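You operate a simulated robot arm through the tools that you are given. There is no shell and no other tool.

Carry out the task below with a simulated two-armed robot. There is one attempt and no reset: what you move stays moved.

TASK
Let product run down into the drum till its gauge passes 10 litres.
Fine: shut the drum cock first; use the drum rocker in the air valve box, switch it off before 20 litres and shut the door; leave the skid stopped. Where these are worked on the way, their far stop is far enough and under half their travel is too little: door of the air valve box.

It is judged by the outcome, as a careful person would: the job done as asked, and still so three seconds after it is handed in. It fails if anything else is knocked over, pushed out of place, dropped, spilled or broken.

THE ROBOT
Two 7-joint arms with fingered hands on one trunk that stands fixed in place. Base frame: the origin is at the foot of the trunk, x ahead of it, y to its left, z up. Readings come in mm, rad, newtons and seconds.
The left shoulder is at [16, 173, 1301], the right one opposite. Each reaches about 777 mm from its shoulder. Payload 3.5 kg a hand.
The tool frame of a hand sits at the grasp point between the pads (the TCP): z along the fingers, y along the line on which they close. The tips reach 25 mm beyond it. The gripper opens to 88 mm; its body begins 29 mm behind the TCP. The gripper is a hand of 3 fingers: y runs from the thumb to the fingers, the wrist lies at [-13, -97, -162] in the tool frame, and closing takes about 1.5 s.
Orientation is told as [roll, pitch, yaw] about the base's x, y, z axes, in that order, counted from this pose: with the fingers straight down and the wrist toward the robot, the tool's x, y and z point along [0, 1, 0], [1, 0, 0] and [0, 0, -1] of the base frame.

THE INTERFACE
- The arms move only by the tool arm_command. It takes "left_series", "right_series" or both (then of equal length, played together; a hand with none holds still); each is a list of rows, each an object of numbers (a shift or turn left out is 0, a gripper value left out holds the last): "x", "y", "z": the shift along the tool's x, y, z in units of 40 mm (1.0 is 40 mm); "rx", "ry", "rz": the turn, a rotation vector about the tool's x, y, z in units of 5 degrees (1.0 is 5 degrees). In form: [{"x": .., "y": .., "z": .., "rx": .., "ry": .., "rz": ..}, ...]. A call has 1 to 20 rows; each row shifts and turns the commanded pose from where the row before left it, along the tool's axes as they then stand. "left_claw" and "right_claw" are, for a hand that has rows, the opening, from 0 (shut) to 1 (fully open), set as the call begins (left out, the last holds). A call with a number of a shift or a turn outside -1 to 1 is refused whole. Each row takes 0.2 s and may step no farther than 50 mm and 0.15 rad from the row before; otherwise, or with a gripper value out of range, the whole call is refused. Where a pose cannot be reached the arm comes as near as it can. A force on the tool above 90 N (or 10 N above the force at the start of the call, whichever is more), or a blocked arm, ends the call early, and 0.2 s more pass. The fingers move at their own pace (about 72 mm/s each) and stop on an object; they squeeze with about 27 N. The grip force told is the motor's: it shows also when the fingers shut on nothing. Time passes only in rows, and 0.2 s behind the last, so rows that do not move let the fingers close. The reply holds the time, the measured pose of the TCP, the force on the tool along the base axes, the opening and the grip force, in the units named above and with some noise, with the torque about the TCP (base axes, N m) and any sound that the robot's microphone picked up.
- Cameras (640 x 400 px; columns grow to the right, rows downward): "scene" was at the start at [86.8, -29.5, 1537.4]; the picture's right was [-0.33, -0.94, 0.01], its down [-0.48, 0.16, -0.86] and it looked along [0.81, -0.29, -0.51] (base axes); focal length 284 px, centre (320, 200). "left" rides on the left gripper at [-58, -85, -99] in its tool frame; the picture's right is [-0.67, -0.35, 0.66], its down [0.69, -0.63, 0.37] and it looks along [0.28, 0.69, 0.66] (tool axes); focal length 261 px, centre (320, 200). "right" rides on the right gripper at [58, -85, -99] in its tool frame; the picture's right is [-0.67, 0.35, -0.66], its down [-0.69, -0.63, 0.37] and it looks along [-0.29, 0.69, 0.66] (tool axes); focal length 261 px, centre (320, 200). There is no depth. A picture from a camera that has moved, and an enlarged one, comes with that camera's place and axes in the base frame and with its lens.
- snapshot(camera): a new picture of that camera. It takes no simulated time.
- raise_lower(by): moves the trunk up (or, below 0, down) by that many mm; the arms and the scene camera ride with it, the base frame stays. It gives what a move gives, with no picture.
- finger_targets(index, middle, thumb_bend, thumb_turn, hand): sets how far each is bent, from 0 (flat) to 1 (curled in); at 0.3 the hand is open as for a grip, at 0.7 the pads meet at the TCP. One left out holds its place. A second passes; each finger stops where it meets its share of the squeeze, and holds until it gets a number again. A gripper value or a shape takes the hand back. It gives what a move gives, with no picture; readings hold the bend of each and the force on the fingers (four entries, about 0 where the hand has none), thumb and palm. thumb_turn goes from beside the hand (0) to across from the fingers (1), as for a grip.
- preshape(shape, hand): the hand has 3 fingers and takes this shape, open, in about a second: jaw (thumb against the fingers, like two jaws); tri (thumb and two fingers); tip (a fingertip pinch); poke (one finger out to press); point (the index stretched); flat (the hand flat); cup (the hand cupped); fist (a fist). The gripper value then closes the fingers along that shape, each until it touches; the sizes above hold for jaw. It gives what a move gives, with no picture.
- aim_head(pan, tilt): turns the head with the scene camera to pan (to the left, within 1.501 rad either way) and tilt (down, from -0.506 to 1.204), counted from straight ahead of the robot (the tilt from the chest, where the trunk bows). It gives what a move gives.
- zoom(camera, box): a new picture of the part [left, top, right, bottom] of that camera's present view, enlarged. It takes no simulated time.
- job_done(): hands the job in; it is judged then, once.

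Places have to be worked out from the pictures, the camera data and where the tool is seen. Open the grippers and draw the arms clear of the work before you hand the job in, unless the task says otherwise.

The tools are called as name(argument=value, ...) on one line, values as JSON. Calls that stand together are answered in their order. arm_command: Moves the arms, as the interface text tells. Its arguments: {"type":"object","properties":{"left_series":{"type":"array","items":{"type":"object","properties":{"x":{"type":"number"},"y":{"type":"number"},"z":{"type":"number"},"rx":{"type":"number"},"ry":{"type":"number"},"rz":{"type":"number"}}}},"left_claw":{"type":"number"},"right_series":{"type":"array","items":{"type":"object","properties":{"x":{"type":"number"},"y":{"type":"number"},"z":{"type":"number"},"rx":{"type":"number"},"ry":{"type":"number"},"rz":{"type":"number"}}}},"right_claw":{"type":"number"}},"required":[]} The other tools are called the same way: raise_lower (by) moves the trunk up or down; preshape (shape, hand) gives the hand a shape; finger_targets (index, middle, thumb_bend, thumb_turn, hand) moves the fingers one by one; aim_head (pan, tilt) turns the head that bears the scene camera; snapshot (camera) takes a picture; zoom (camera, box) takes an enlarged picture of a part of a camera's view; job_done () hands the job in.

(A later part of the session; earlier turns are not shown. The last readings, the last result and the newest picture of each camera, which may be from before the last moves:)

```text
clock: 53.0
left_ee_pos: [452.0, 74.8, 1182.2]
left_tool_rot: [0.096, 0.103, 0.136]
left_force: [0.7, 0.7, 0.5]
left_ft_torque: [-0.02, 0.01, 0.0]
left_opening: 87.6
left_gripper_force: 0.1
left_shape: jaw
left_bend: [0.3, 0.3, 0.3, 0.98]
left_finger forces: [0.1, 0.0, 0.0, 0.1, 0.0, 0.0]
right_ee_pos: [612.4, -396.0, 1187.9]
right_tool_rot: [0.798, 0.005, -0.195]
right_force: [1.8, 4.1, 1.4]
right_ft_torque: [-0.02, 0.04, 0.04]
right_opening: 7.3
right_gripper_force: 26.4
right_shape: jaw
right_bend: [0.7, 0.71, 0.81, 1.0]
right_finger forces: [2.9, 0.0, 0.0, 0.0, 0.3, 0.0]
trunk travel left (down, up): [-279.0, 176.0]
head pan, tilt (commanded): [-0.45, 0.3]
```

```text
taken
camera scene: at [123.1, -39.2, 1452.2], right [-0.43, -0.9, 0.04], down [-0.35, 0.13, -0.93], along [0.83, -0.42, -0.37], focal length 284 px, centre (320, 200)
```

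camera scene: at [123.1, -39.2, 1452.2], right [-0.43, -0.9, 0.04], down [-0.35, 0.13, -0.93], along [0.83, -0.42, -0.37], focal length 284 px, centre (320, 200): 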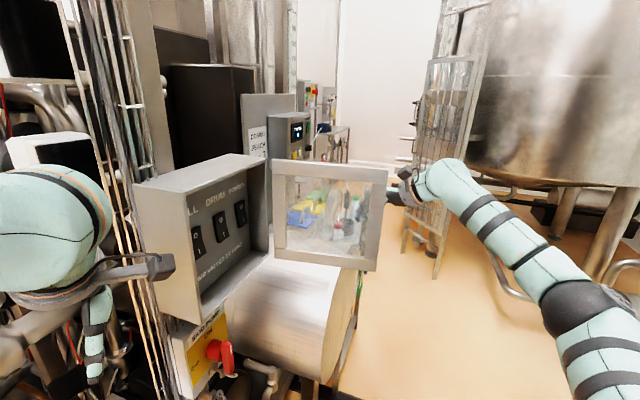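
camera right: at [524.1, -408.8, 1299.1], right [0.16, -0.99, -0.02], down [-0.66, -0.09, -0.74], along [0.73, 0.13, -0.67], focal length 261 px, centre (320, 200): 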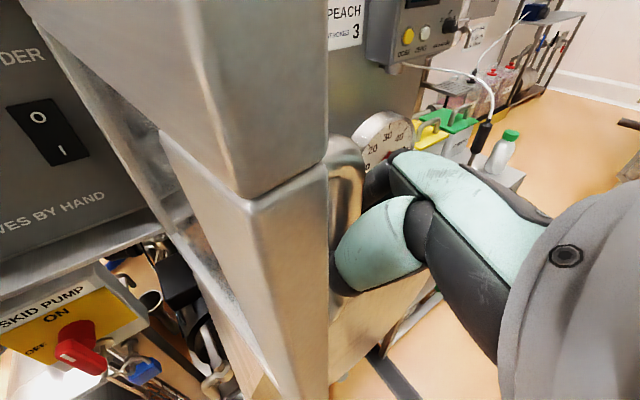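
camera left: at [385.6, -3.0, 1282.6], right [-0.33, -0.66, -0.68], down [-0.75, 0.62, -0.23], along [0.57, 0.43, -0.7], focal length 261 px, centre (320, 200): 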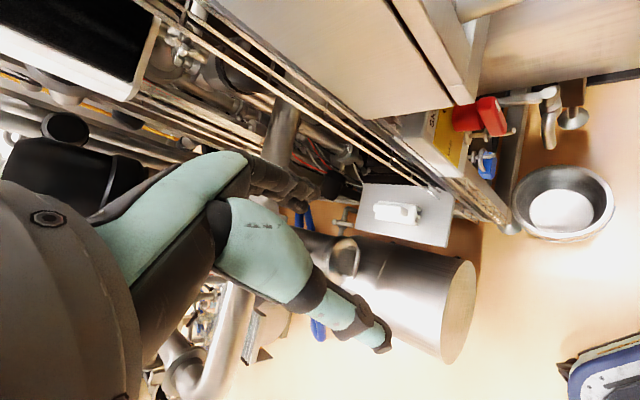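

The door is about 93° open now with little force. I take it a bit further, turning the hand with it, watching the gauge ahead.

arm_command(right_series=[{"x": -0.08, "y": 0.44, "z": -0.08, "rx": 0.7, "rz": -0.69}, {"x": -0.08, "y": 0.44, "z": -0.08, "rx": 0.7, "rz": -0.69}, {"x": -0.08, "y": 0.44, "z": -0.08, "rx": 0.7, "rz": -0.69}])

snapshot(camera="right")

snapshot(camera="scene")

```text
clock: 53.8
left_ee_pos: [449.8, 73.2, 1183.4]
left_tool_rot: [0.097, 0.099, 0.137]
left_force: [0.5, -0.3, 0.0]
left_ft_torque: [0.01, -0.01, 0.01]
left_opening: 87.8
left_gripper_force: 0.0
left_shape: jaw
left_bend: [0.3, 0.3, 0.3, 0.98]
left_finger forces: [0.0, 0.0, 0.0, 0.1, 0.0, 0.0]
right_ee_pos: [639.6, -394.0, 1180.4]
right_tool_rot: [0.8, 0.001, 0.065]
right_force: [-0.8, 0.4, 1.0]
right_ft_torque: [0.0, 0.04, 0.0]
right_opening: 7.1
right_gripper_force: 26.4
right_shape: jaw
right_bend: [0.7, 0.71, 0.81, 1.0]
right_finger forces: [0.0, 0.0, 0.0, 0.0, 0.0, 0.0]
right hand out of reach, approached as far as the arm can: row 3
trunk travel left (down, up): [-279.0, 176.0]
head pan, tilt (commanded): [-0.45, 0.3]
```

```text
taken
camera right: at [557.8, -430.4, 1290.2], right [0.41, -0.91, -0.02], down [-0.62, -0.26, -0.75], along [0.67, 0.32, -0.67], focal length 261 px, centre (320, 200)
```

right: 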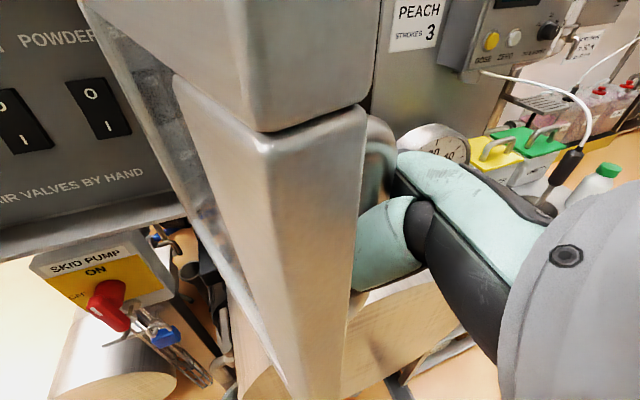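

```text
taken
camera scene: at [120.3, -41.7, 1452.4], right [-0.43, -0.9, 0.03], down [-0.34, 0.13, -0.93], along [0.83, -0.42, -0.37], focal length 284 px, centre (320, 200)
```

scene: 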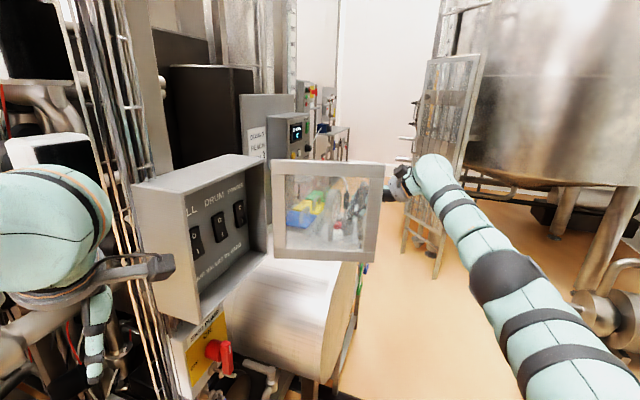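

The arm reached its limit with the door about 105° open, which is ample. I open the hand partly and draw it back off the handle along the finger axis.

arm_command(right_series=[{}, {}, {}, {}, {"z": -0.4}, {"z": -0.6}, {"z": -0.8}], right_claw=0.45)

snapshot(camera="right")

snapshot(camera="scene")

```text
clock: 55.4
left_ee_pos: [450.5, 72.8, 1182.9]
left_tool_rot: [0.094, 0.102, 0.136]
left_force: [0.0, 0.6, -0.8]
left_ft_torque: [-0.01, 0.0, 0.0]
left_opening: 87.9
left_gripper_force: 0.0
left_shape: jaw
left_bend: [0.3, 0.3, 0.3, 0.98]
left_finger forces: [0.0, 0.1, 0.0, 0.1, 0.0, 0.0]
right_ee_pos: [625.1, -423.9, 1215.6]
right_tool_rot: [0.8, 0.003, 0.063]
right_force: [0.3, 1.1, 0.8]
right_ft_torque: [0.0, 0.02, 0.02]
right_opening: 39.5
right_gripper_force: 0.0
right_shape: jaw
right_bend: [0.74, 0.46, 0.71, 1.0]
right_finger forces: [0.0, 0.2, 0.1, 0.1, 0.0, 0.0]
right hand out of reach, approached as far as the arm can: row 6, 7
trunk travel left (down, up): [-279.0, 176.0]
head pan, tilt (commanded): [-0.45, 0.3]
```

```text
taken
camera right: at [544.1, -459.4, 1325.7], right [0.41, -0.91, -0.02], down [-0.62, -0.26, -0.74], along [0.67, 0.32, -0.67], focal length 261 px, centre (320, 200)
```

right: 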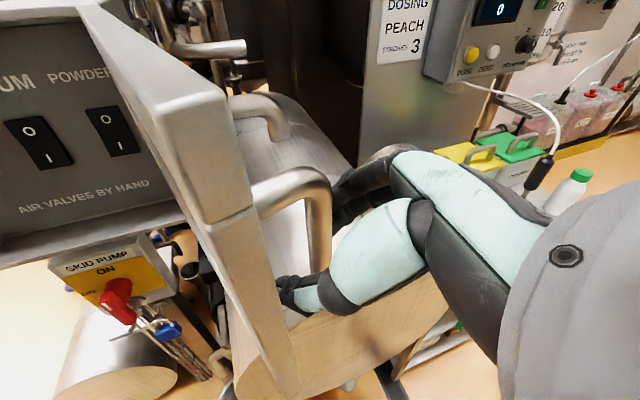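

```text
taken
camera scene: at [121.2, -40.8, 1452.4], right [-0.43, -0.9, 0.04], down [-0.34, 0.13, -0.93], along [0.83, -0.42, -0.37], focal length 284 px, centre (320, 200)
```

scene: 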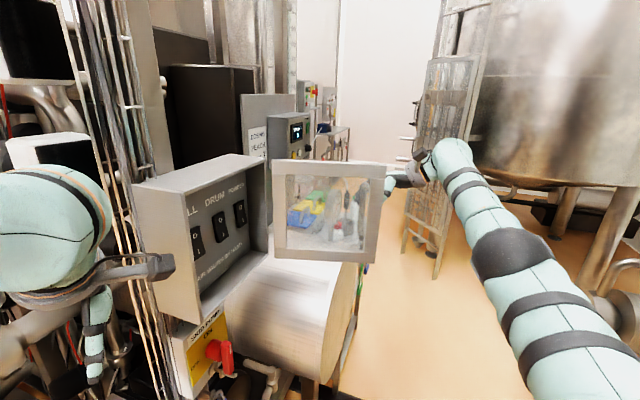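

The thumb and index are still around the bar. I straighten the index and middle fingers so they release the bar, then check.

finger_targets(hand="right", index=0.15, middle=0.15)

snapshot(camera="right")

```text
clock: 56.4
left_ee_pos: [450.6, 73.8, 1182.9]
left_tool_rot: [0.095, 0.103, 0.136]
left_force: [0.0, -0.1, 0.1]
left_ft_torque: [0.01, -0.05, -0.03]
left_opening: 87.8
left_gripper_force: 0.0
left_shape: jaw
left_bend: [0.3, 0.3, 0.3, 0.98]
left_finger forces: [0.1, 0.0, 0.0, 0.0, 0.0, 0.1]
right_ee_pos: [626.4, -423.9, 1215.4]
right_tool_rot: [0.798, 0.002, 0.061]
right_force: [0.1, 0.1, 0.3]
right_ft_torque: [-0.02, -0.01, -0.01]
right_opening: 78.6
right_gripper_force: 0.2
right_shape: fingers
right_bend: [0.15, 0.15, 0.71, 1.0]
right_finger forces: [0.0, 0.1, 0.0, 0.0, 0.0, 0.0]
trunk travel left (down, up): [-279.0, 176.0]
head pan, tilt (commanded): [-0.45, 0.3]
```

```text
taken
camera right: at [544.7, -458.7, 1325.8], right [0.41, -0.91, -0.02], down [-0.62, -0.25, -0.74], along [0.67, 0.32, -0.67], focal length 261 px, centre (320, 200)
```

right: 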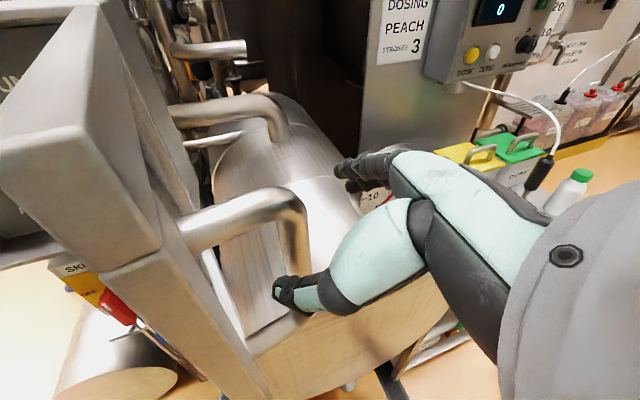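

The door shifted somewhat when the finger straightened; I check the scene view for its present angle.

snapshot(camera="scene")

```text
taken
camera scene: at [121.8, -40.1, 1452.3], right [-0.43, -0.9, 0.04], down [-0.34, 0.13, -0.93], along [0.83, -0.42, -0.37], focal length 284 px, centre (320, 200)
```

scene: 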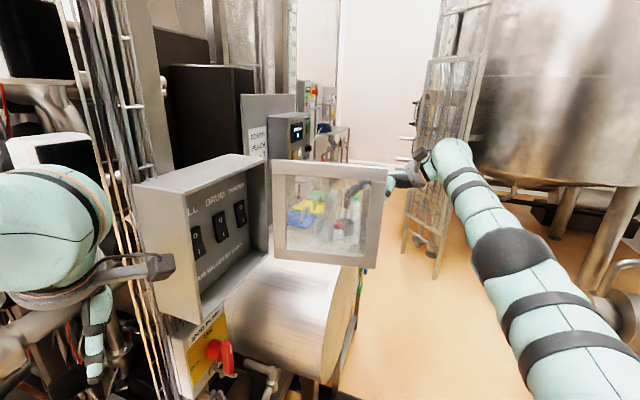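

The door is still about 93° open. I open the thumb to release the bar fully, then look again.

finger_targets(hand="right", thumb_bend=0.35)

snapshot(camera="right")

```text
clock: 57.4
left_ee_pos: [451.2, 74.4, 1182.9]
left_tool_rot: [0.096, 0.1, 0.136]
left_force: [0.1, -0.1, -0.4]
left_ft_torque: [-0.02, 0.01, -0.02]
left_opening: 87.7
left_gripper_force: 0.0
left_shape: jaw
left_bend: [0.3, 0.3, 0.3, 0.98]
left_finger forces: [0.1, 0.1, 0.0, 0.1, 0.0, 0.1]
right_ee_pos: [627.2, -423.3, 1215.3]
right_tool_rot: [0.799, 0.004, 0.062]
right_force: [-0.1, 0.7, 0.9]
right_ft_torque: [0.01, -0.01, 0.02]
right_opening: 96.8
right_gripper_force: 0.1
right_shape: fingers
right_bend: [0.15, 0.15, 0.35, 1.0]
right_finger forces: [0.0, 0.0, 0.1, 0.0, 0.0, 0.0]
trunk travel left (down, up): [-279.0, 176.0]
head pan, tilt (commanded): [-0.45, 0.3]
```

```text
taken
camera right: at [544.7, -458.7, 1325.8], right [0.41, -0.91, -0.02], down [-0.62, -0.25, -0.74], along [0.67, 0.32, -0.67], focal length 261 px, centre (320, 200)
```

right: 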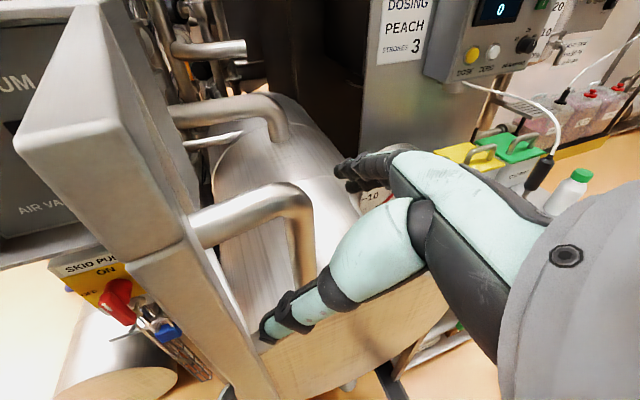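

The bar is free between the open thumb and fingers. I back the hand away from the handle, un-yawing as I go to stay within reach.

arm_command(right_series=[{"z": -0.4, "rx": -0.7, "rz": 0.69}, {"z": -0.5, "rx": -0.7, "rz": 0.69}, {"z": -0.6, "rx": -0.7, "rz": 0.69}, {"z": -0.6, "rx": -0.7, "rz": 0.69}])

snapshot(camera="right")

snapshot(camera="scene")

```text
clock: 58.4
left_ee_pos: [450.1, 74.1, 1181.8]
left_tool_rot: [0.096, 0.101, 0.136]
left_force: [-0.7, -0.4, 0.2]
left_ft_torque: [-0.01, 0.0, 0.02]
left_opening: 87.6
left_gripper_force: 0.1
left_shape: jaw
left_bend: [0.3, 0.3, 0.3, 0.98]
left_finger forces: [0.1, 0.1, 0.0, 0.0, 0.0, 0.0]
right_ee_pos: [621.1, -481.0, 1275.0]
right_tool_rot: [0.799, 0.004, -0.28]
right_force: [0.3, 0.0, -0.5]
right_ft_torque: [0.01, 0.01, 0.0]
right_opening: 96.9
right_gripper_force: 0.0
right_shape: fingers
right_bend: [0.15, 0.15, 0.35, 1.0]
right_finger forces: [0.1, 0.0, 0.1, 0.0, 0.0, 0.0]
trunk travel left (down, up): [-279.0, 176.0]
head pan, tilt (commanded): [-0.45, 0.3]
```

```text
taken
camera right: at [531.1, -487.7, 1385.2], right [0.07, -1.0, -0.02], down [-0.67, -0.03, -0.74], along [0.74, 0.07, -0.67], focal length 261 px, centre (320, 200)
```

right: 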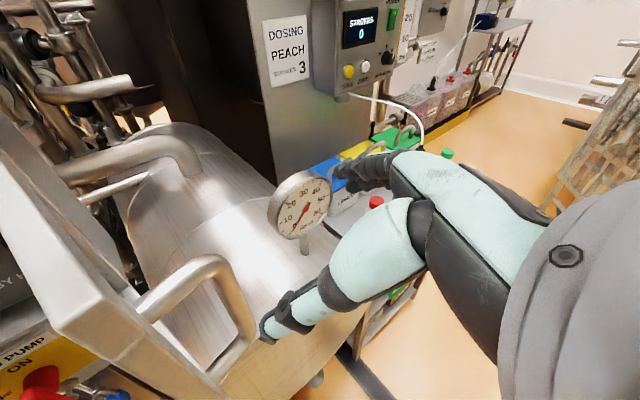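

```text
taken
camera scene: at [121.1, -40.3, 1452.4], right [-0.43, -0.9, 0.04], down [-0.34, 0.13, -0.93], along [0.83, -0.42, -0.37], focal length 284 px, centre (320, 200)
```

scene: 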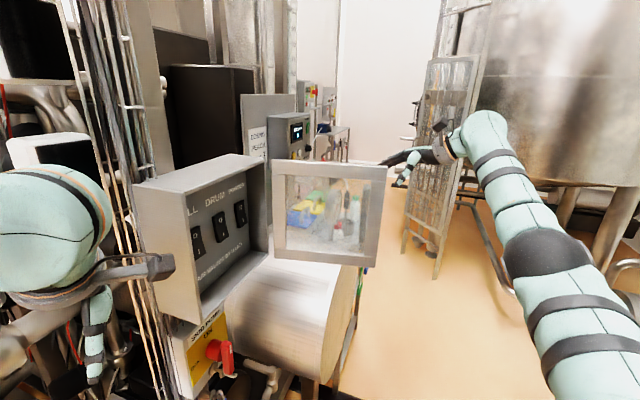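

The hand is free and its camera now has a fine view of the gauge (0 litres). The left hand could press the rocker while the right camera watches, so I zoom in to locate the rockers.

zoom(camera="scene", box=[130, 140, 290, 330])

zoom(camera="right", box=[250, 150, 350, 250])

```text
2.11 times, centred on (210, 235) of scene
camera zoom: at [121.1, -40.3, 1452.4], right [-0.43, -0.9, 0.04], down [-0.34, 0.13, -0.93], along [0.83, -0.42, -0.37], focal length 598 px, centre (552, 126)
```

zoom: 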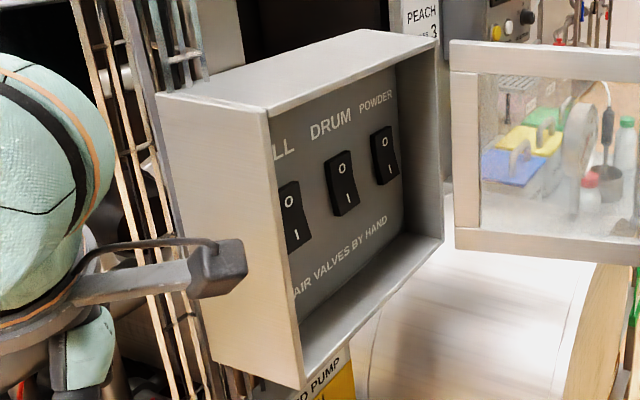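

```text
4.00 times, centred on (300, 200) of right
camera zoom: at [531.1, -487.7, 1385.2], right [0.07, -1.0, -0.02], down [-0.67, -0.03, -0.74], along [0.74, 0.07, -0.67], focal length 1043 px, centre (400, 200)
```

zoom: 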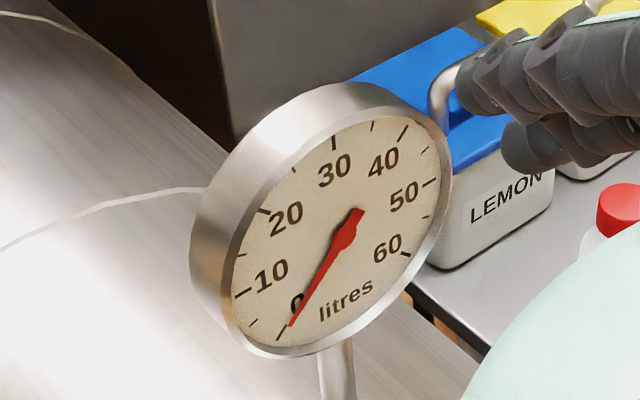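

DRUM's rocker centre works out to about [641,-92,1191], its "I" half at z≈1174, about 36 mm behind the door plane. I shape the left hand to poke and move it to the front of the open box, leaving the right camera on the gauge.

preshape(hand="left", shape="poke")

arm_command(left_series=[{"x": -0.5, "y": -0.3, "z": -0.3}, {"x": -0.7, "y": -0.2, "z": -0.3}, {"x": -0.9, "z": -0.3}, {"x": -0.9, "z": -0.3}, {"x": -0.9, "z": -0.2}])

snapshot(camera="left")

snapshot(camera="scene")

```text
clock: 59.3
left_ee_pos: [450.8, 74.0, 1183.0]
left_tool_rot: [0.097, 0.104, 0.137]
left_force: [0.4, 0.0, -0.4]
left_ft_torque: [-0.02, 0.01, 0.0]
left_opening: 0.1
left_gripper_force: 0.1
left_shape: poke
left_bend: [0.7, 0.7, 1.0, 1.0]
left_finger forces: [0.0, 0.0, 0.1, 0.1, 0.1, 0.1]
right_ee_pos: [621.9, -481.7, 1274.0]
right_tool_rot: [0.796, 0.004, -0.278]
right_force: [-0.3, 0.1, -0.3]
right_ft_torque: [0.01, 0.01, -0.02]
right_opening: 96.9
right_gripper_force: 0.1
right_shape: fingers
right_bend: [0.15, 0.15, 0.35, 1.0]
right_finger forces: [0.0, 0.1, 0.0, 0.1, 0.1, 0.1]
trunk travel left (down, up): [-279.0, 176.0]
head pan, tilt (commanded): [-0.45, 0.3]
```

```text
clock: 60.5
left_ee_pos: [456.5, -87.3, 1224.7]
left_tool_rot: [0.097, 0.101, 0.136]
left_force: [0.1, 0.2, -0.1]
left_ft_torque: [0.02, -0.02, 0.01]
left_opening: 0.0
left_gripper_force: 0.0
left_shape: poke
left_bend: [0.7, 0.7, 1.0, 1.0]
left_finger forces: [0.1, 0.0, 0.0, 0.0, 0.0, 0.0]
right_ee_pos: [621.6, -483.8, 1273.3]
right_tool_rot: [0.799, 0.006, -0.279]
right_force: [0.0, 0.0, 1.1]
right_ft_torque: [-0.02, -0.03, -0.04]
right_opening: 96.9
right_gripper_force: 0.1
right_shape: fingers
right_bend: [0.15, 0.15, 0.35, 1.0]
right_finger forces: [0.0, 0.0, 0.1, 0.0, 0.0, 0.0]
trunk travel left (down, up): [-279.0, 176.0]
head pan, tilt (commanded): [-0.45, 0.3]
```

```text
taken
camera left: at [392.0, -166.1, 1324.1], right [-0.33, -0.65, -0.68], down [-0.75, 0.62, -0.23], along [0.57, 0.43, -0.7], focal length 261 px, centre (320, 200)
```

left: 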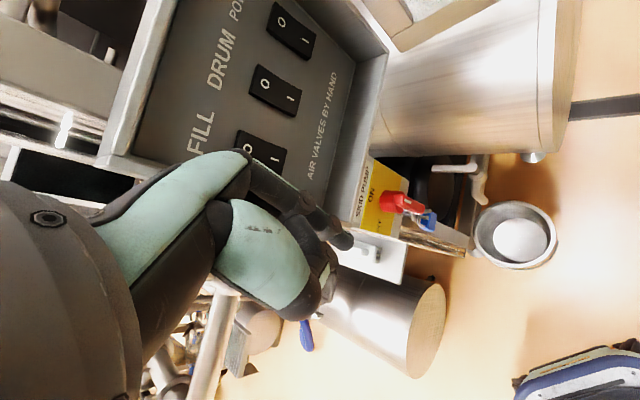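

```text
taken
camera scene: at [122.0, -42.1, 1452.2], right [-0.43, -0.9, 0.04], down [-0.35, 0.13, -0.93], along [0.83, -0.41, -0.37], focal length 284 px, centre (320, 200)
```

scene: 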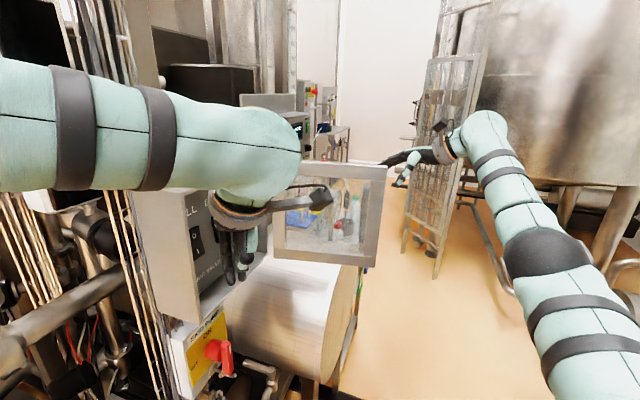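

The left fingers extend along the tool axis and I can see all three rockers. I pitch the left hand up about 70° so the finger points forward into the box.

arm_command(left_series=[{"rx": -1}, {"rx": -1}, {"rx": -1}, {"rx": -1}, {"rx": -1}, {"rx": -1}, {"rx": -1}, {"rx": -1}, {"rx": -1}, {"rx": -1}, {"rx": -1}, {"rx": -1}, {"rx": -1}, {"rx": -1}])

snapshot(camera="left")

snapshot(camera="scene")

```text
clock: 63.5
left_ee_pos: [495.8, -45.9, 1211.9]
left_tool_rot: [-0.029, -0.884, 0.258]
left_force: [0.7, 0.0, -1.1]
left_ft_torque: [-0.02, 0.02, -0.04]
left_opening: 0.0
left_gripper_force: 0.1
left_shape: poke
left_bend: [0.7, 0.7, 1.0, 1.0]
left_finger forces: [0.0, 0.0, 0.1, 0.0, 0.0, 0.0]
left hand out of reach, approached as far as the arm can: row 13, 14
right_ee_pos: [621.4, -481.4, 1273.8]
right_tool_rot: [0.798, 0.005, -0.279]
right_force: [-0.2, -0.3, -0.3]
right_ft_torque: [0.0, 0.03, 0.02]
right_opening: 97.0
right_gripper_force: 0.0
right_shape: fingers
right_bend: [0.15, 0.15, 0.35, 1.0]
right_finger forces: [0.0, 0.0, 0.0, 0.1, 0.0, 0.0]
trunk travel left (down, up): [-279.0, 176.0]
head pan, tilt (commanded): [-0.45, 0.3]
stopped in row 14 (left hand): the arm was blocked; the commanded pose is now the measured one
```

```text
taken
camera left: at [382.3, -132.5, 1207.9], right [0.44, -0.6, -0.67], down [-0.27, 0.63, -0.73], along [0.86, 0.5, 0.11], focal length 261 px, centre (320, 200)
```

left: 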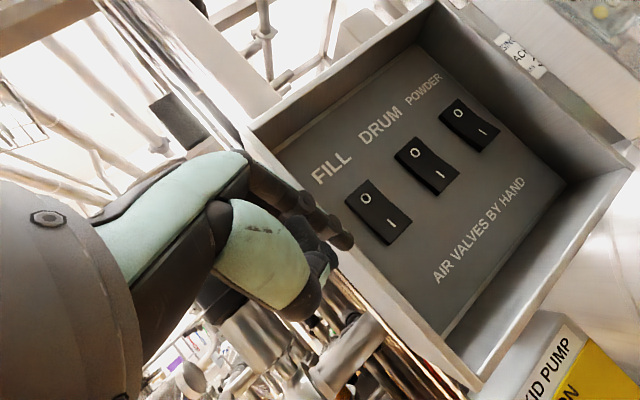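

```text
taken
camera scene: at [116.6, -47.8, 1445.0], right [-0.52, -0.85, 0.04], down [-0.39, 0.2, -0.9], along [0.75, -0.49, -0.44], focal length 284 px, centre (320, 200)
```

scene: 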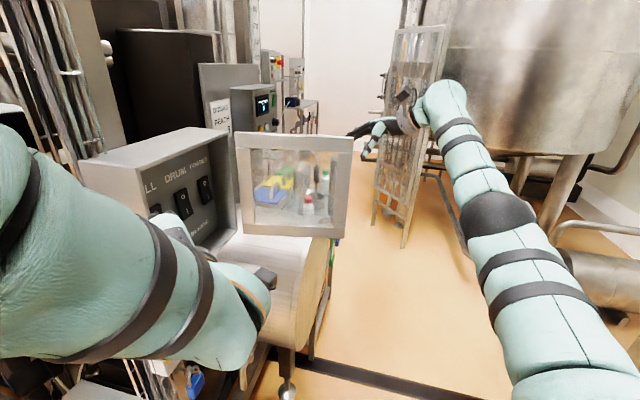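

The left arm was stopped by its own limits at [496,-46,1212], pitched about 51°, with its fingertip near the box's left edge. I shift it right and slightly back to line up with the DRUM rocker.

arm_command(left_series=[{"x": -0.35, "y": -0.05, "z": -0.3}, {"x": -0.5, "y": -0.05, "z": -0.2}, {"x": -0.5, "y": -0.05, "z": -0.1}])

snapshot(camera="left")

snapshot(camera="scene")

```text
clock: 64.5
left_ee_pos: [501.3, -84.5, 1248.4]
left_tool_rot: [-0.151, -0.853, 0.396]
left_force: [-0.2, -1.1, -0.2]
left_ft_torque: [0.0, 0.0, 0.01]
left_opening: 0.0
left_gripper_force: 0.1
left_shape: poke
left_bend: [0.7, 0.7, 1.0, 1.0]
left_finger forces: [0.1, 0.1, 0.0, 0.0, 0.1, 0.0]
right_ee_pos: [621.5, -481.9, 1273.6]
right_tool_rot: [0.799, 0.006, -0.28]
right_force: [0.5, 0.4, -0.2]
right_ft_torque: [-0.03, 0.01, 0.02]
right_opening: 96.8
right_gripper_force: 0.0
right_shape: fingers
right_bend: [0.15, 0.15, 0.35, 1.0]
right_finger forces: [0.1, 0.0, 0.0, 0.0, 0.0, 0.0]
trunk travel left (down, up): [-279.0, 176.0]
head pan, tilt (commanded): [-0.45, 0.3]
stopped in row 3 (left hand): the arm was blocked; the commanded pose is now the measured one
```

```text
taken
camera left: at [392.2, -175.7, 1252.7], right [0.46, -0.63, -0.62], down [-0.3, 0.55, -0.78], along [0.83, 0.55, 0.07], focal length 261 px, centre (320, 200)
```

left: 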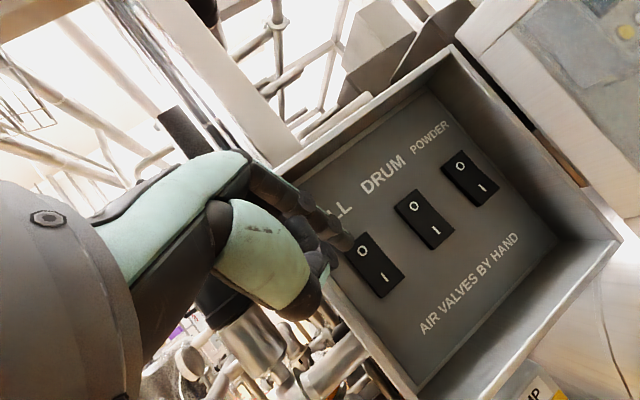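

```text
taken
camera scene: at [118.1, -46.3, 1450.7], right [-0.5, -0.86, 0.04], down [-0.35, 0.16, -0.92], along [0.79, -0.48, -0.38], focal length 284 px, centre (320, 200)
```

scene: 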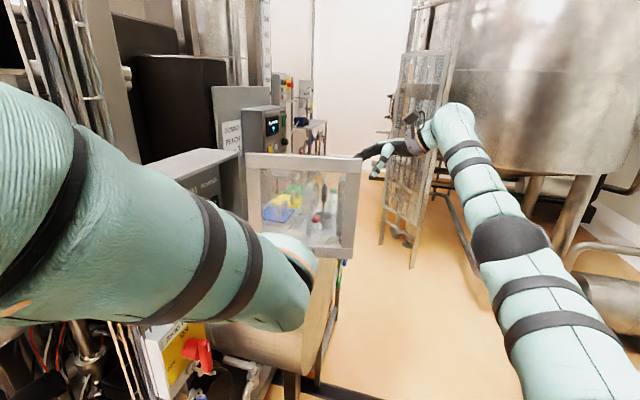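

The left arm is at its joint limits here, so pressing with it is awkward. I take it back to its parked place and will press with the right hand instead, checking the gauge in between.

arm_command(left_series=[{"z": -0.5}, {"rx": 1}, {"rx": 1}, {"rx": 1}, {"rx": 1}, {"rx": 1}, {"rx": 1}, {"rx": 1}, {"rx": 1}, {"rx": 1}, {"rx": 1}])

snapshot(camera="left")

snapshot(camera="scene")

```text
clock: 66.9
left_ee_pos: [486.9, -87.1, 1258.5]
left_tool_rot: [-0.093, 0.015, 0.278]
left_force: [0.0, 0.1, -0.5]
left_ft_torque: [0.01, 0.0, -0.04]
left_opening: 0.0
left_gripper_force: 0.1
left_shape: poke
left_bend: [0.7, 0.7, 1.0, 1.0]
left_finger forces: [0.0, 0.0, 0.0, 0.0, 0.0, 0.1]
right_ee_pos: [621.3, -482.2, 1274.7]
right_tool_rot: [0.797, 0.006, -0.281]
right_force: [-0.1, 0.6, -0.1]
right_ft_torque: [-0.03, -0.01, -0.01]
right_opening: 96.7
right_gripper_force: 0.1
right_shape: fingers
right_bend: [0.15, 0.15, 0.35, 1.0]
right_finger forces: [0.0, 0.0, 0.0, 0.1, 0.0, 0.0]
trunk travel left (down, up): [-279.0, 176.0]
head pan, tilt (commanded): [-0.45, 0.3]
```

```text
taken
camera left: at [419.6, -157.4, 1362.8], right [-0.14, -0.8, -0.59], down [-0.79, 0.45, -0.42], along [0.6, 0.4, -0.69], focal length 261 px, centre (320, 200)
```

left: 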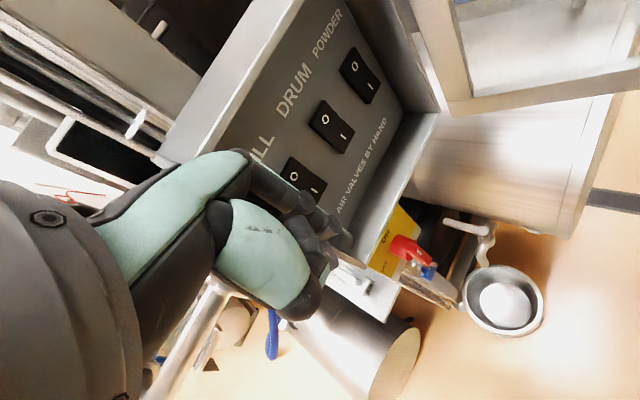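

```text
taken
camera scene: at [122.3, -39.9, 1452.3], right [-0.43, -0.9, 0.04], down [-0.35, 0.13, -0.93], along [0.83, -0.42, -0.37], focal length 284 px, centre (320, 200)
```

scene: 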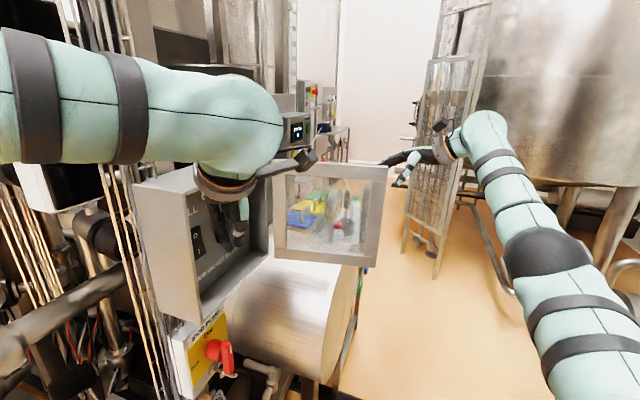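

Left is free. I park the left hand back at its safe column and move the right hand around the door's free edge, staying well left of it.

arm_command(left_series=[{"x": 0.9, "y": -0.2}, {"x": 0.9, "y": -0.1}, {"x": 0.9}, {"x": 0.9}, {}, {}], right_series=[{"y": -0.9, "z": -0.15}, {"y": -0.9, "z": -0.15}, {"y": -0.9, "z": -0.15}, {"y": -0.9, "z": -0.1}, {"y": -0.9}, {}])

preshape(hand="right", shape="poke")

snapshot(camera="right")

snapshot(camera="scene")

```text
clock: 68.3
left_ee_pos: [434.8, 47.5, 1244.5]
left_tool_rot: [-0.092, 0.014, 0.279]
left_force: [-0.5, 0.0, 0.9]
left_ft_torque: [0.0, 0.01, -0.03]
left_opening: 0.0
left_gripper_force: 0.2
left_shape: poke
left_bend: [0.7, 0.7, 1.0, 1.0]
left_finger forces: [0.0, 0.1, 0.1, 0.0, 0.1, 0.0]
right_ee_pos: [444.1, -446.5, 1290.2]
right_tool_rot: [0.798, 0.005, -0.279]
right_force: [0.1, -0.7, 0.3]
right_ft_torque: [0.01, -0.01, -0.02]
right_opening: 97.0
right_gripper_force: 0.0
right_shape: fingers
right_bend: [0.15, 0.15, 0.35, 1.0]
right_finger forces: [0.1, 0.0, 0.0, 0.1, 0.1, 0.0]
trunk travel left (down, up): [-279.0, 176.0]
head pan, tilt (commanded): [-0.45, 0.3]
```

```text
clock: 69.2
left_ee_pos: [433.2, 47.9, 1245.6]
left_tool_rot: [-0.092, 0.013, 0.282]
left_force: [0.8, -0.1, 0.8]
left_ft_torque: [0.02, -0.04, -0.01]
left_opening: 0.0
left_gripper_force: 0.0
left_shape: poke
left_bend: [0.7, 0.7, 1.0, 1.0]
left_finger forces: [0.0, 0.1, 0.0, 0.0, 0.0, 0.0]
right_ee_pos: [444.1, -446.8, 1291.1]
right_tool_rot: [0.799, 0.005, -0.282]
right_force: [0.0, 0.6, 1.2]
right_ft_torque: [0.01, -0.03, -0.01]
right_opening: 0.1
right_gripper_force: 0.1
right_shape: poke
right_bend: [0.7, 0.7, 1.0, 1.0]
right_finger forces: [0.1, 0.1, 0.0, 0.0, 0.0, 0.0]
trunk travel left (down, up): [-279.0, 176.0]
head pan, tilt (commanded): [-0.45, 0.3]
```

```text
taken
camera right: at [354.3, -452.4, 1400.8], right [0.08, -1.0, -0.02], down [-0.67, -0.03, -0.74], along [0.74, 0.07, -0.67], focal length 261 px, centre (320, 200)
```

right: 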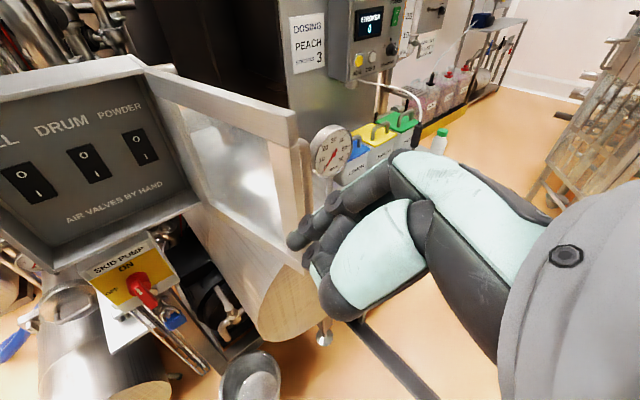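

```text
taken
camera scene: at [121.4, -40.1, 1452.4], right [-0.43, -0.9, 0.04], down [-0.34, 0.13, -0.93], along [0.83, -0.42, -0.37], focal length 284 px, centre (320, 200)
```

scene: 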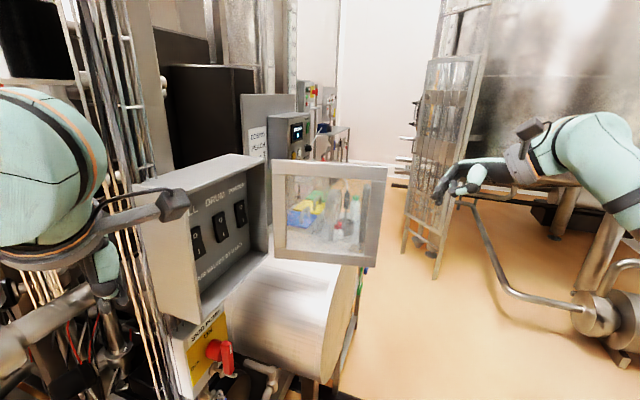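

From this pose the right camera sees both the rockers and the gauge, clear of the door edge: a good watching pose. I yaw the hand back for pressing and move to a staging point in front of the box.

arm_command(right_series=[{"rx": -0.655, "rz": 0.64}, {"rx": -0.655, "rz": 0.64}, {"rx": -0.655, "rz": 0.64}, {"rx": -0.655, "rz": 0.64}, {"rx": -0.655, "rz": 0.64}, {"rx": -0.655, "rz": 0.64}, {"x": 0.363, "y": -0.447, "z": 0.664}, {"x": 0.363, "y": -0.447, "z": 0.664}, {"x": 0.363, "y": -0.447, "z": 0.664}, {"x": 0.363, "y": -0.447, "z": 0.664}, {"x": 0.363, "y": -0.447, "z": 0.664}])

snapshot(camera="right")

snapshot(camera="scene")

```text
clock: 71.6
left_ee_pos: [434.4, 50.9, 1244.5]
left_tool_rot: [-0.092, 0.014, 0.28]
left_force: [0.8, 0.0, 0.6]
left_ft_torque: [-0.01, -0.02, -0.02]
left_opening: 0.1
left_gripper_force: 0.1
left_shape: poke
left_bend: [0.7, 0.7, 1.0, 1.0]
left_finger forces: [0.0, 0.1, 0.0, 0.1, 0.1, 0.0]
right_ee_pos: [478.4, -277.2, 1249.1]
right_tool_rot: [0.793, 0.003, -0.761]
right_force: [0.2, 0.8, -0.1]
right_ft_torque: [-0.03, 0.0, -0.01]
right_opening: 0.1
right_gripper_force: 0.0
right_shape: poke
right_bend: [0.7, 0.7, 1.0, 1.0]
right_finger forces: [0.1, 0.1, 0.0, 0.1, 0.0, 0.0]
trunk travel left (down, up): [-279.0, 176.0]
head pan, tilt (commanded): [-0.45, 0.3]
```

```text
taken
camera right: at [396.9, -240.2, 1359.4], right [-0.39, -0.92, -0.02], down [-0.61, 0.28, -0.74], along [0.69, -0.28, -0.67], focal length 261 px, centre (320, 200)
```

right: 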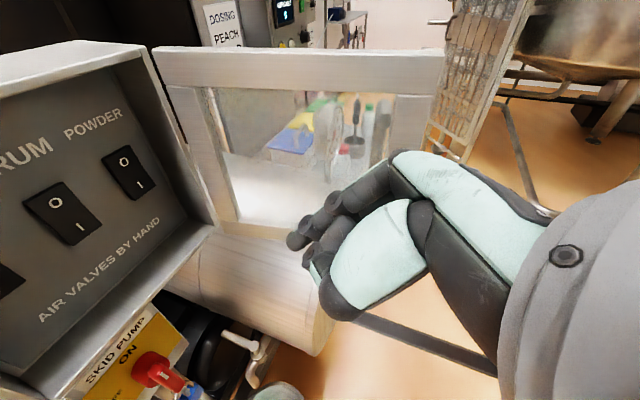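

```text
taken
camera scene: at [122.2, -37.5, 1452.4], right [-0.43, -0.9, 0.04], down [-0.35, 0.13, -0.93], along [0.83, -0.42, -0.37], focal length 284 px, centre (320, 200)
```

scene: 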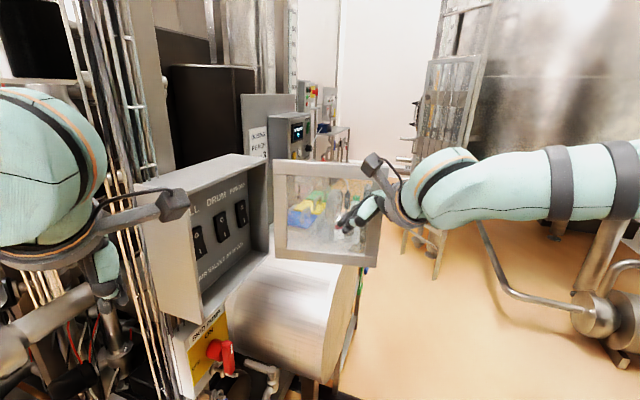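

Triangulation again puts DRUM's rocker at [641,-91,1196] with its "I" near z 1176. The hand's camera mount would come close to the box roof at this tilt, so I level the finger by 30° first.

arm_command(right_series=[{"ry": 1}, {"ry": 1}, {"ry": 1}, {"ry": 1}, {"ry": 1}, {"ry": 1}])

snapshot(camera="right")

```text
clock: 73.0
left_ee_pos: [432.4, 48.0, 1244.9]
left_tool_rot: [-0.093, 0.012, 0.28]
left_force: [0.0, 0.1, 0.8]
left_ft_torque: [0.0, 0.0, 0.04]
left_opening: 0.1
left_gripper_force: 0.0
left_shape: poke
left_bend: [0.7, 0.7, 1.0, 1.0]
left_finger forces: [0.1, 0.0, 0.0, 0.0, 0.1, 0.0]
right_ee_pos: [477.7, -280.3, 1258.0]
right_tool_rot: [1.276, 0.013, -0.742]
right_force: [-0.3, 0.7, 0.3]
right_ft_torque: [-0.03, 0.05, 0.01]
right_opening: 0.0
right_gripper_force: 0.0
right_shape: poke
right_bend: [0.7, 0.7, 1.0, 1.0]
right_finger forces: [0.0, 0.0, 0.1, 0.0, 0.1, 0.0]
right hand out of reach, approached as far as the arm can: row 5, 6
trunk travel left (down, up): [-279.0, 176.0]
head pan, tilt (commanded): [-0.45, 0.3]
```

```text
taken
camera right: at [363.5, -281.3, 1342.3], right [-0.3, -0.84, -0.45], down [-0.37, 0.54, -0.75], along [0.88, -0.06, -0.48], focal length 261 px, centre (320, 200)
```

right: 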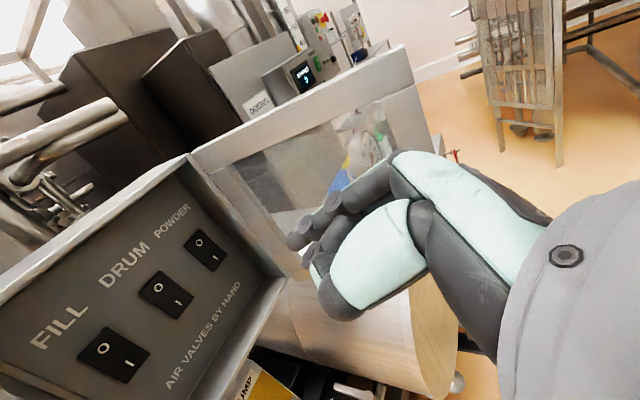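

The rocker projects exactly where computed. I move to a pre-press point about 55 mm in front of the DRUM "I" half.

arm_command(right_series=[{"x": -0.133, "y": -0.03, "z": 0.92}, {"x": -0.133, "y": -0.03, "z": 0.92}, {"x": -0.133, "y": -0.03, "z": 0.92}, {"x": -0.133, "y": -0.03, "z": 0.92}, {"x": -0.133, "y": -0.03, "z": 0.92}])

snapshot(camera="right")

zoom(camera="scene", box=[130, 140, 350, 340])

```text
clock: 74.2
left_ee_pos: [435.9, 50.2, 1244.4]
left_tool_rot: [-0.092, 0.013, 0.279]
left_force: [-0.4, 0.4, -0.3]
left_ft_torque: [-0.02, -0.02, 0.01]
left_opening: 0.1
left_gripper_force: 0.1
left_shape: poke
left_bend: [0.7, 0.7, 1.0, 1.0]
left_finger forces: [0.1, 0.0, 0.1, 0.0, 0.0, 0.0]
right_ee_pos: [606.6, -205.2, 1272.6]
right_tool_rot: [1.264, 0.016, -0.738]
right_force: [-0.5, 0.6, 0.6]
right_ft_torque: [0.03, -0.01, 0.02]
right_opening: 0.1
right_gripper_force: 0.0
right_shape: poke
right_bend: [0.7, 0.7, 1.0, 1.0]
right_finger forces: [0.0, 0.1, 0.0, 0.1, 0.0, 0.0]
right hand out of reach, approached as far as the arm can: row 1, 2, 3, 4, 5
trunk travel left (down, up): [-279.0, 176.0]
head pan, tilt (commanded): [-0.45, 0.3]
```

```text
taken
camera right: at [493.0, -205.8, 1358.9], right [-0.3, -0.84, -0.45], down [-0.38, 0.54, -0.75], along [0.87, -0.06, -0.48], focal length 261 px, centre (320, 200)
```

right: 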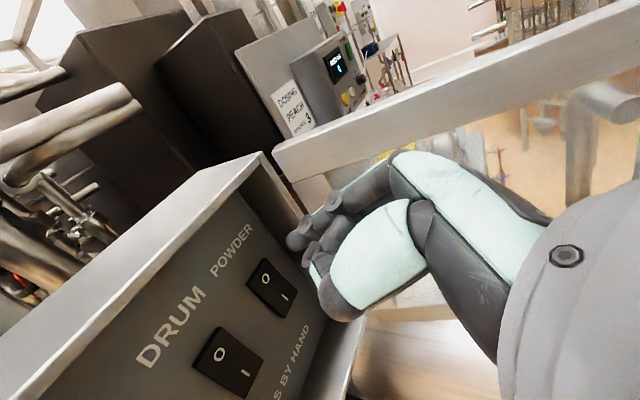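

```text
2.00 times, centred on (240, 240) of scene
camera zoom: at [123.1, -39.0, 1452.2], right [-0.43, -0.9, 0.04], down [-0.35, 0.13, -0.93], along [0.83, -0.42, -0.37], focal length 568 px, centre (480, 120)
```

zoom: 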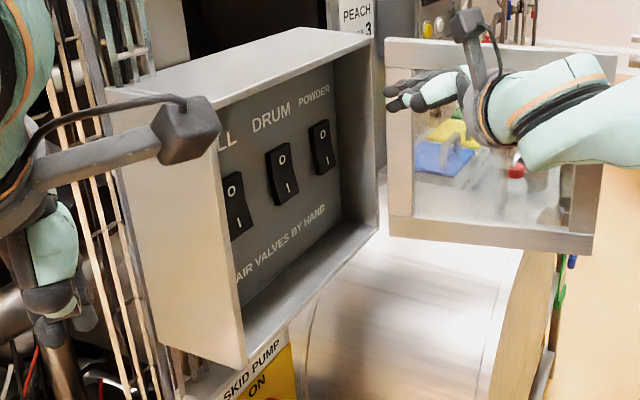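

The arm could not hold that level pose and drifted to [607,-205,1273], without touching anything. I back out the way it came and will use the pitched-up pose that worked well at the cock.

arm_command(right_series=[{"x": -0.3, "y": -0.27, "z": -0.82}, {"x": -0.3, "y": -0.27, "z": -0.82}, {"x": -0.3, "y": -0.27, "z": -0.82}, {"x": -0.3, "y": -0.27, "z": -0.82}])

snapshot(camera="right")

snapshot(camera="scene")

```text
clock: 75.2
left_ee_pos: [432.0, 48.5, 1246.7]
left_tool_rot: [-0.093, 0.01, 0.279]
left_force: [0.0, -0.3, -0.5]
left_ft_torque: [0.01, 0.01, 0.0]
left_opening: 0.0
left_gripper_force: 0.0
left_shape: poke
left_bend: [0.7, 0.7, 1.0, 1.0]
left_finger forces: [0.1, 0.0, 0.0, 0.0, 0.1, 0.1]
right_ee_pos: [477.2, -281.5, 1268.5]
right_tool_rot: [1.273, 0.012, -0.742]
right_force: [0.6, -0.6, -0.2]
right_ft_torque: [0.03, -0.03, 0.01]
right_opening: 0.1
right_gripper_force: 0.1
right_shape: poke
right_bend: [0.7, 0.7, 1.0, 1.0]
right_finger forces: [0.1, 0.0, 0.0, 0.1, 0.0, 0.1]
right hand out of reach, approached as far as the arm can: row 1
trunk travel left (down, up): [-279.0, 176.0]
head pan, tilt (commanded): [-0.45, 0.3]
```

```text
taken
camera right: at [362.3, -282.5, 1354.0], right [-0.3, -0.84, -0.45], down [-0.37, 0.54, -0.75], along [0.88, -0.06, -0.48], focal length 261 px, centre (320, 200)
```

right: 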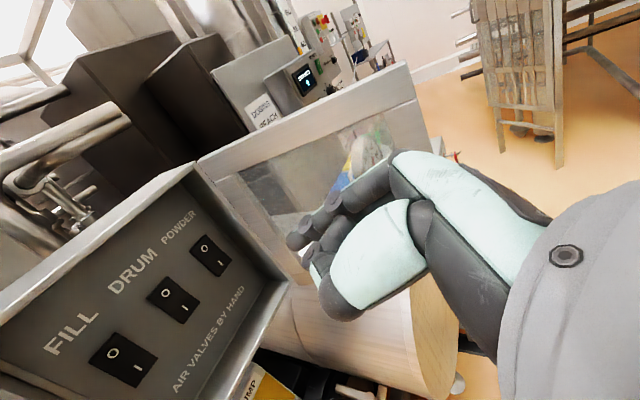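

```text
taken
camera scene: at [119.7, -41.2, 1452.5], right [-0.43, -0.9, 0.03], down [-0.34, 0.13, -0.93], along [0.83, -0.42, -0.37], focal length 284 px, centre (320, 200)
```

scene: 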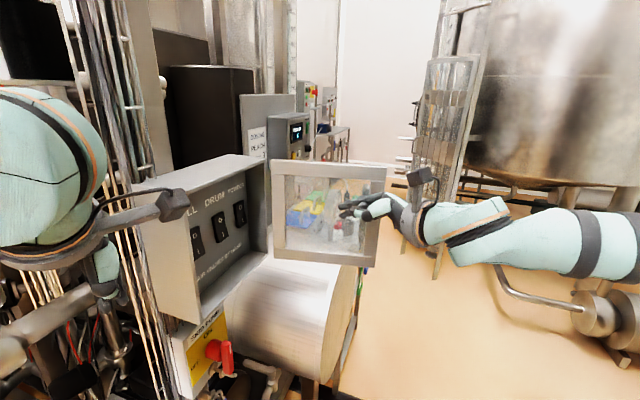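

Back at the staging point with the door and box untouched. I roll the hand back 86° to the pitched-up pose (finger pointing forward, 30° down, yaw 35°).

arm_command(right_series=[{"rx": 0.013, "ry": -0.21, "rz": -0.937}, {"rx": 0.013, "ry": -0.21, "rz": -0.937}, {"rx": 0.013, "ry": -0.21, "rz": -0.937}, {"rx": 0.013, "ry": -0.21, "rz": -0.937}, {"rx": 0.013, "ry": -0.21, "rz": -0.937}, {"rx": 0.013, "ry": -0.21, "rz": -0.937}, {"rx": 0.013, "ry": -0.21, "rz": -0.937}, {"rx": 0.013, "ry": -0.21, "rz": -0.937}, {"rx": 0.013, "ry": -0.21, "rz": -0.937}, {"rx": 0.013, "ry": -0.21, "rz": -0.937}, {"rx": 0.013, "ry": -0.21, "rz": -0.937}, {"rx": 0.013, "ry": -0.21, "rz": -0.937}, {"rx": 0.013, "ry": -0.21, "rz": -0.937}, {"rx": 0.013, "ry": -0.21, "rz": -0.937}, {"rx": 0.013, "ry": -0.21, "rz": -0.937}, {"rx": 0.013, "ry": -0.21, "rz": -0.937}, {"rx": 0.013, "ry": -0.21, "rz": -0.937}, {"rx": 0.013, "ry": -0.21, "rz": -0.937}])

snapshot(camera="right")

snapshot(camera="scene")

```text
clock: 79.0
left_ee_pos: [433.8, 48.0, 1244.5]
left_tool_rot: [-0.094, 0.013, 0.281]
left_force: [0.2, 0.4, 0.2]
left_ft_torque: [0.01, 0.02, 0.01]
left_opening: 0.0
left_gripper_force: 0.1
left_shape: poke
left_bend: [0.7, 0.7, 1.0, 1.0]
left_finger forces: [0.0, 0.1, 0.0, 0.1, 0.0, 0.0]
right_ee_pos: [479.7, -281.2, 1269.0]
right_tool_rot: [0.025, -1.042, 0.593]
right_force: [0.1, 0.7, -0.5]
right_ft_torque: [0.03, 0.01, -0.03]
right_opening: 0.0
right_gripper_force: 0.0
right_shape: poke
right_bend: [0.7, 0.7, 1.0, 1.0]
right_finger forces: [0.0, 0.0, 0.1, 0.1, 0.1, 0.1]
trunk travel left (down, up): [-279.0, 176.0]
head pan, tilt (commanded): [-0.45, 0.3]
```

```text
taken
camera right: at [341.2, -307.4, 1246.5], right [0.07, -0.78, 0.62], down [0.39, -0.55, -0.74], along [0.92, 0.3, 0.26], focal length 261 px, centre (320, 200)
```

right: 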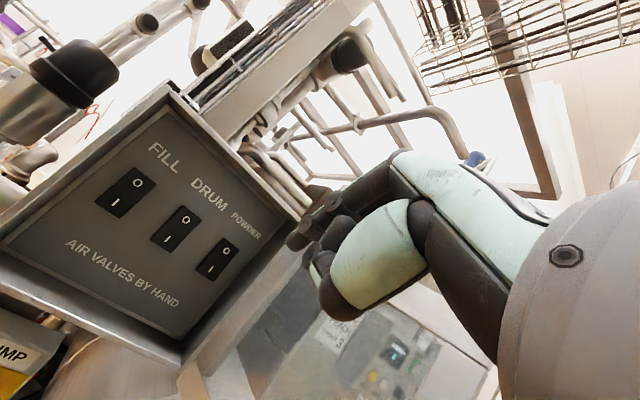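

```text
taken
camera scene: at [121.8, -40.2, 1452.3], right [-0.43, -0.9, 0.04], down [-0.34, 0.13, -0.93], along [0.83, -0.42, -0.37], focal length 284 px, centre (320, 200)
```

scene: 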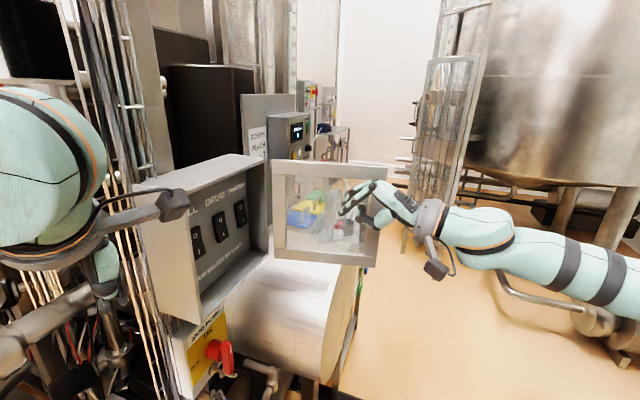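

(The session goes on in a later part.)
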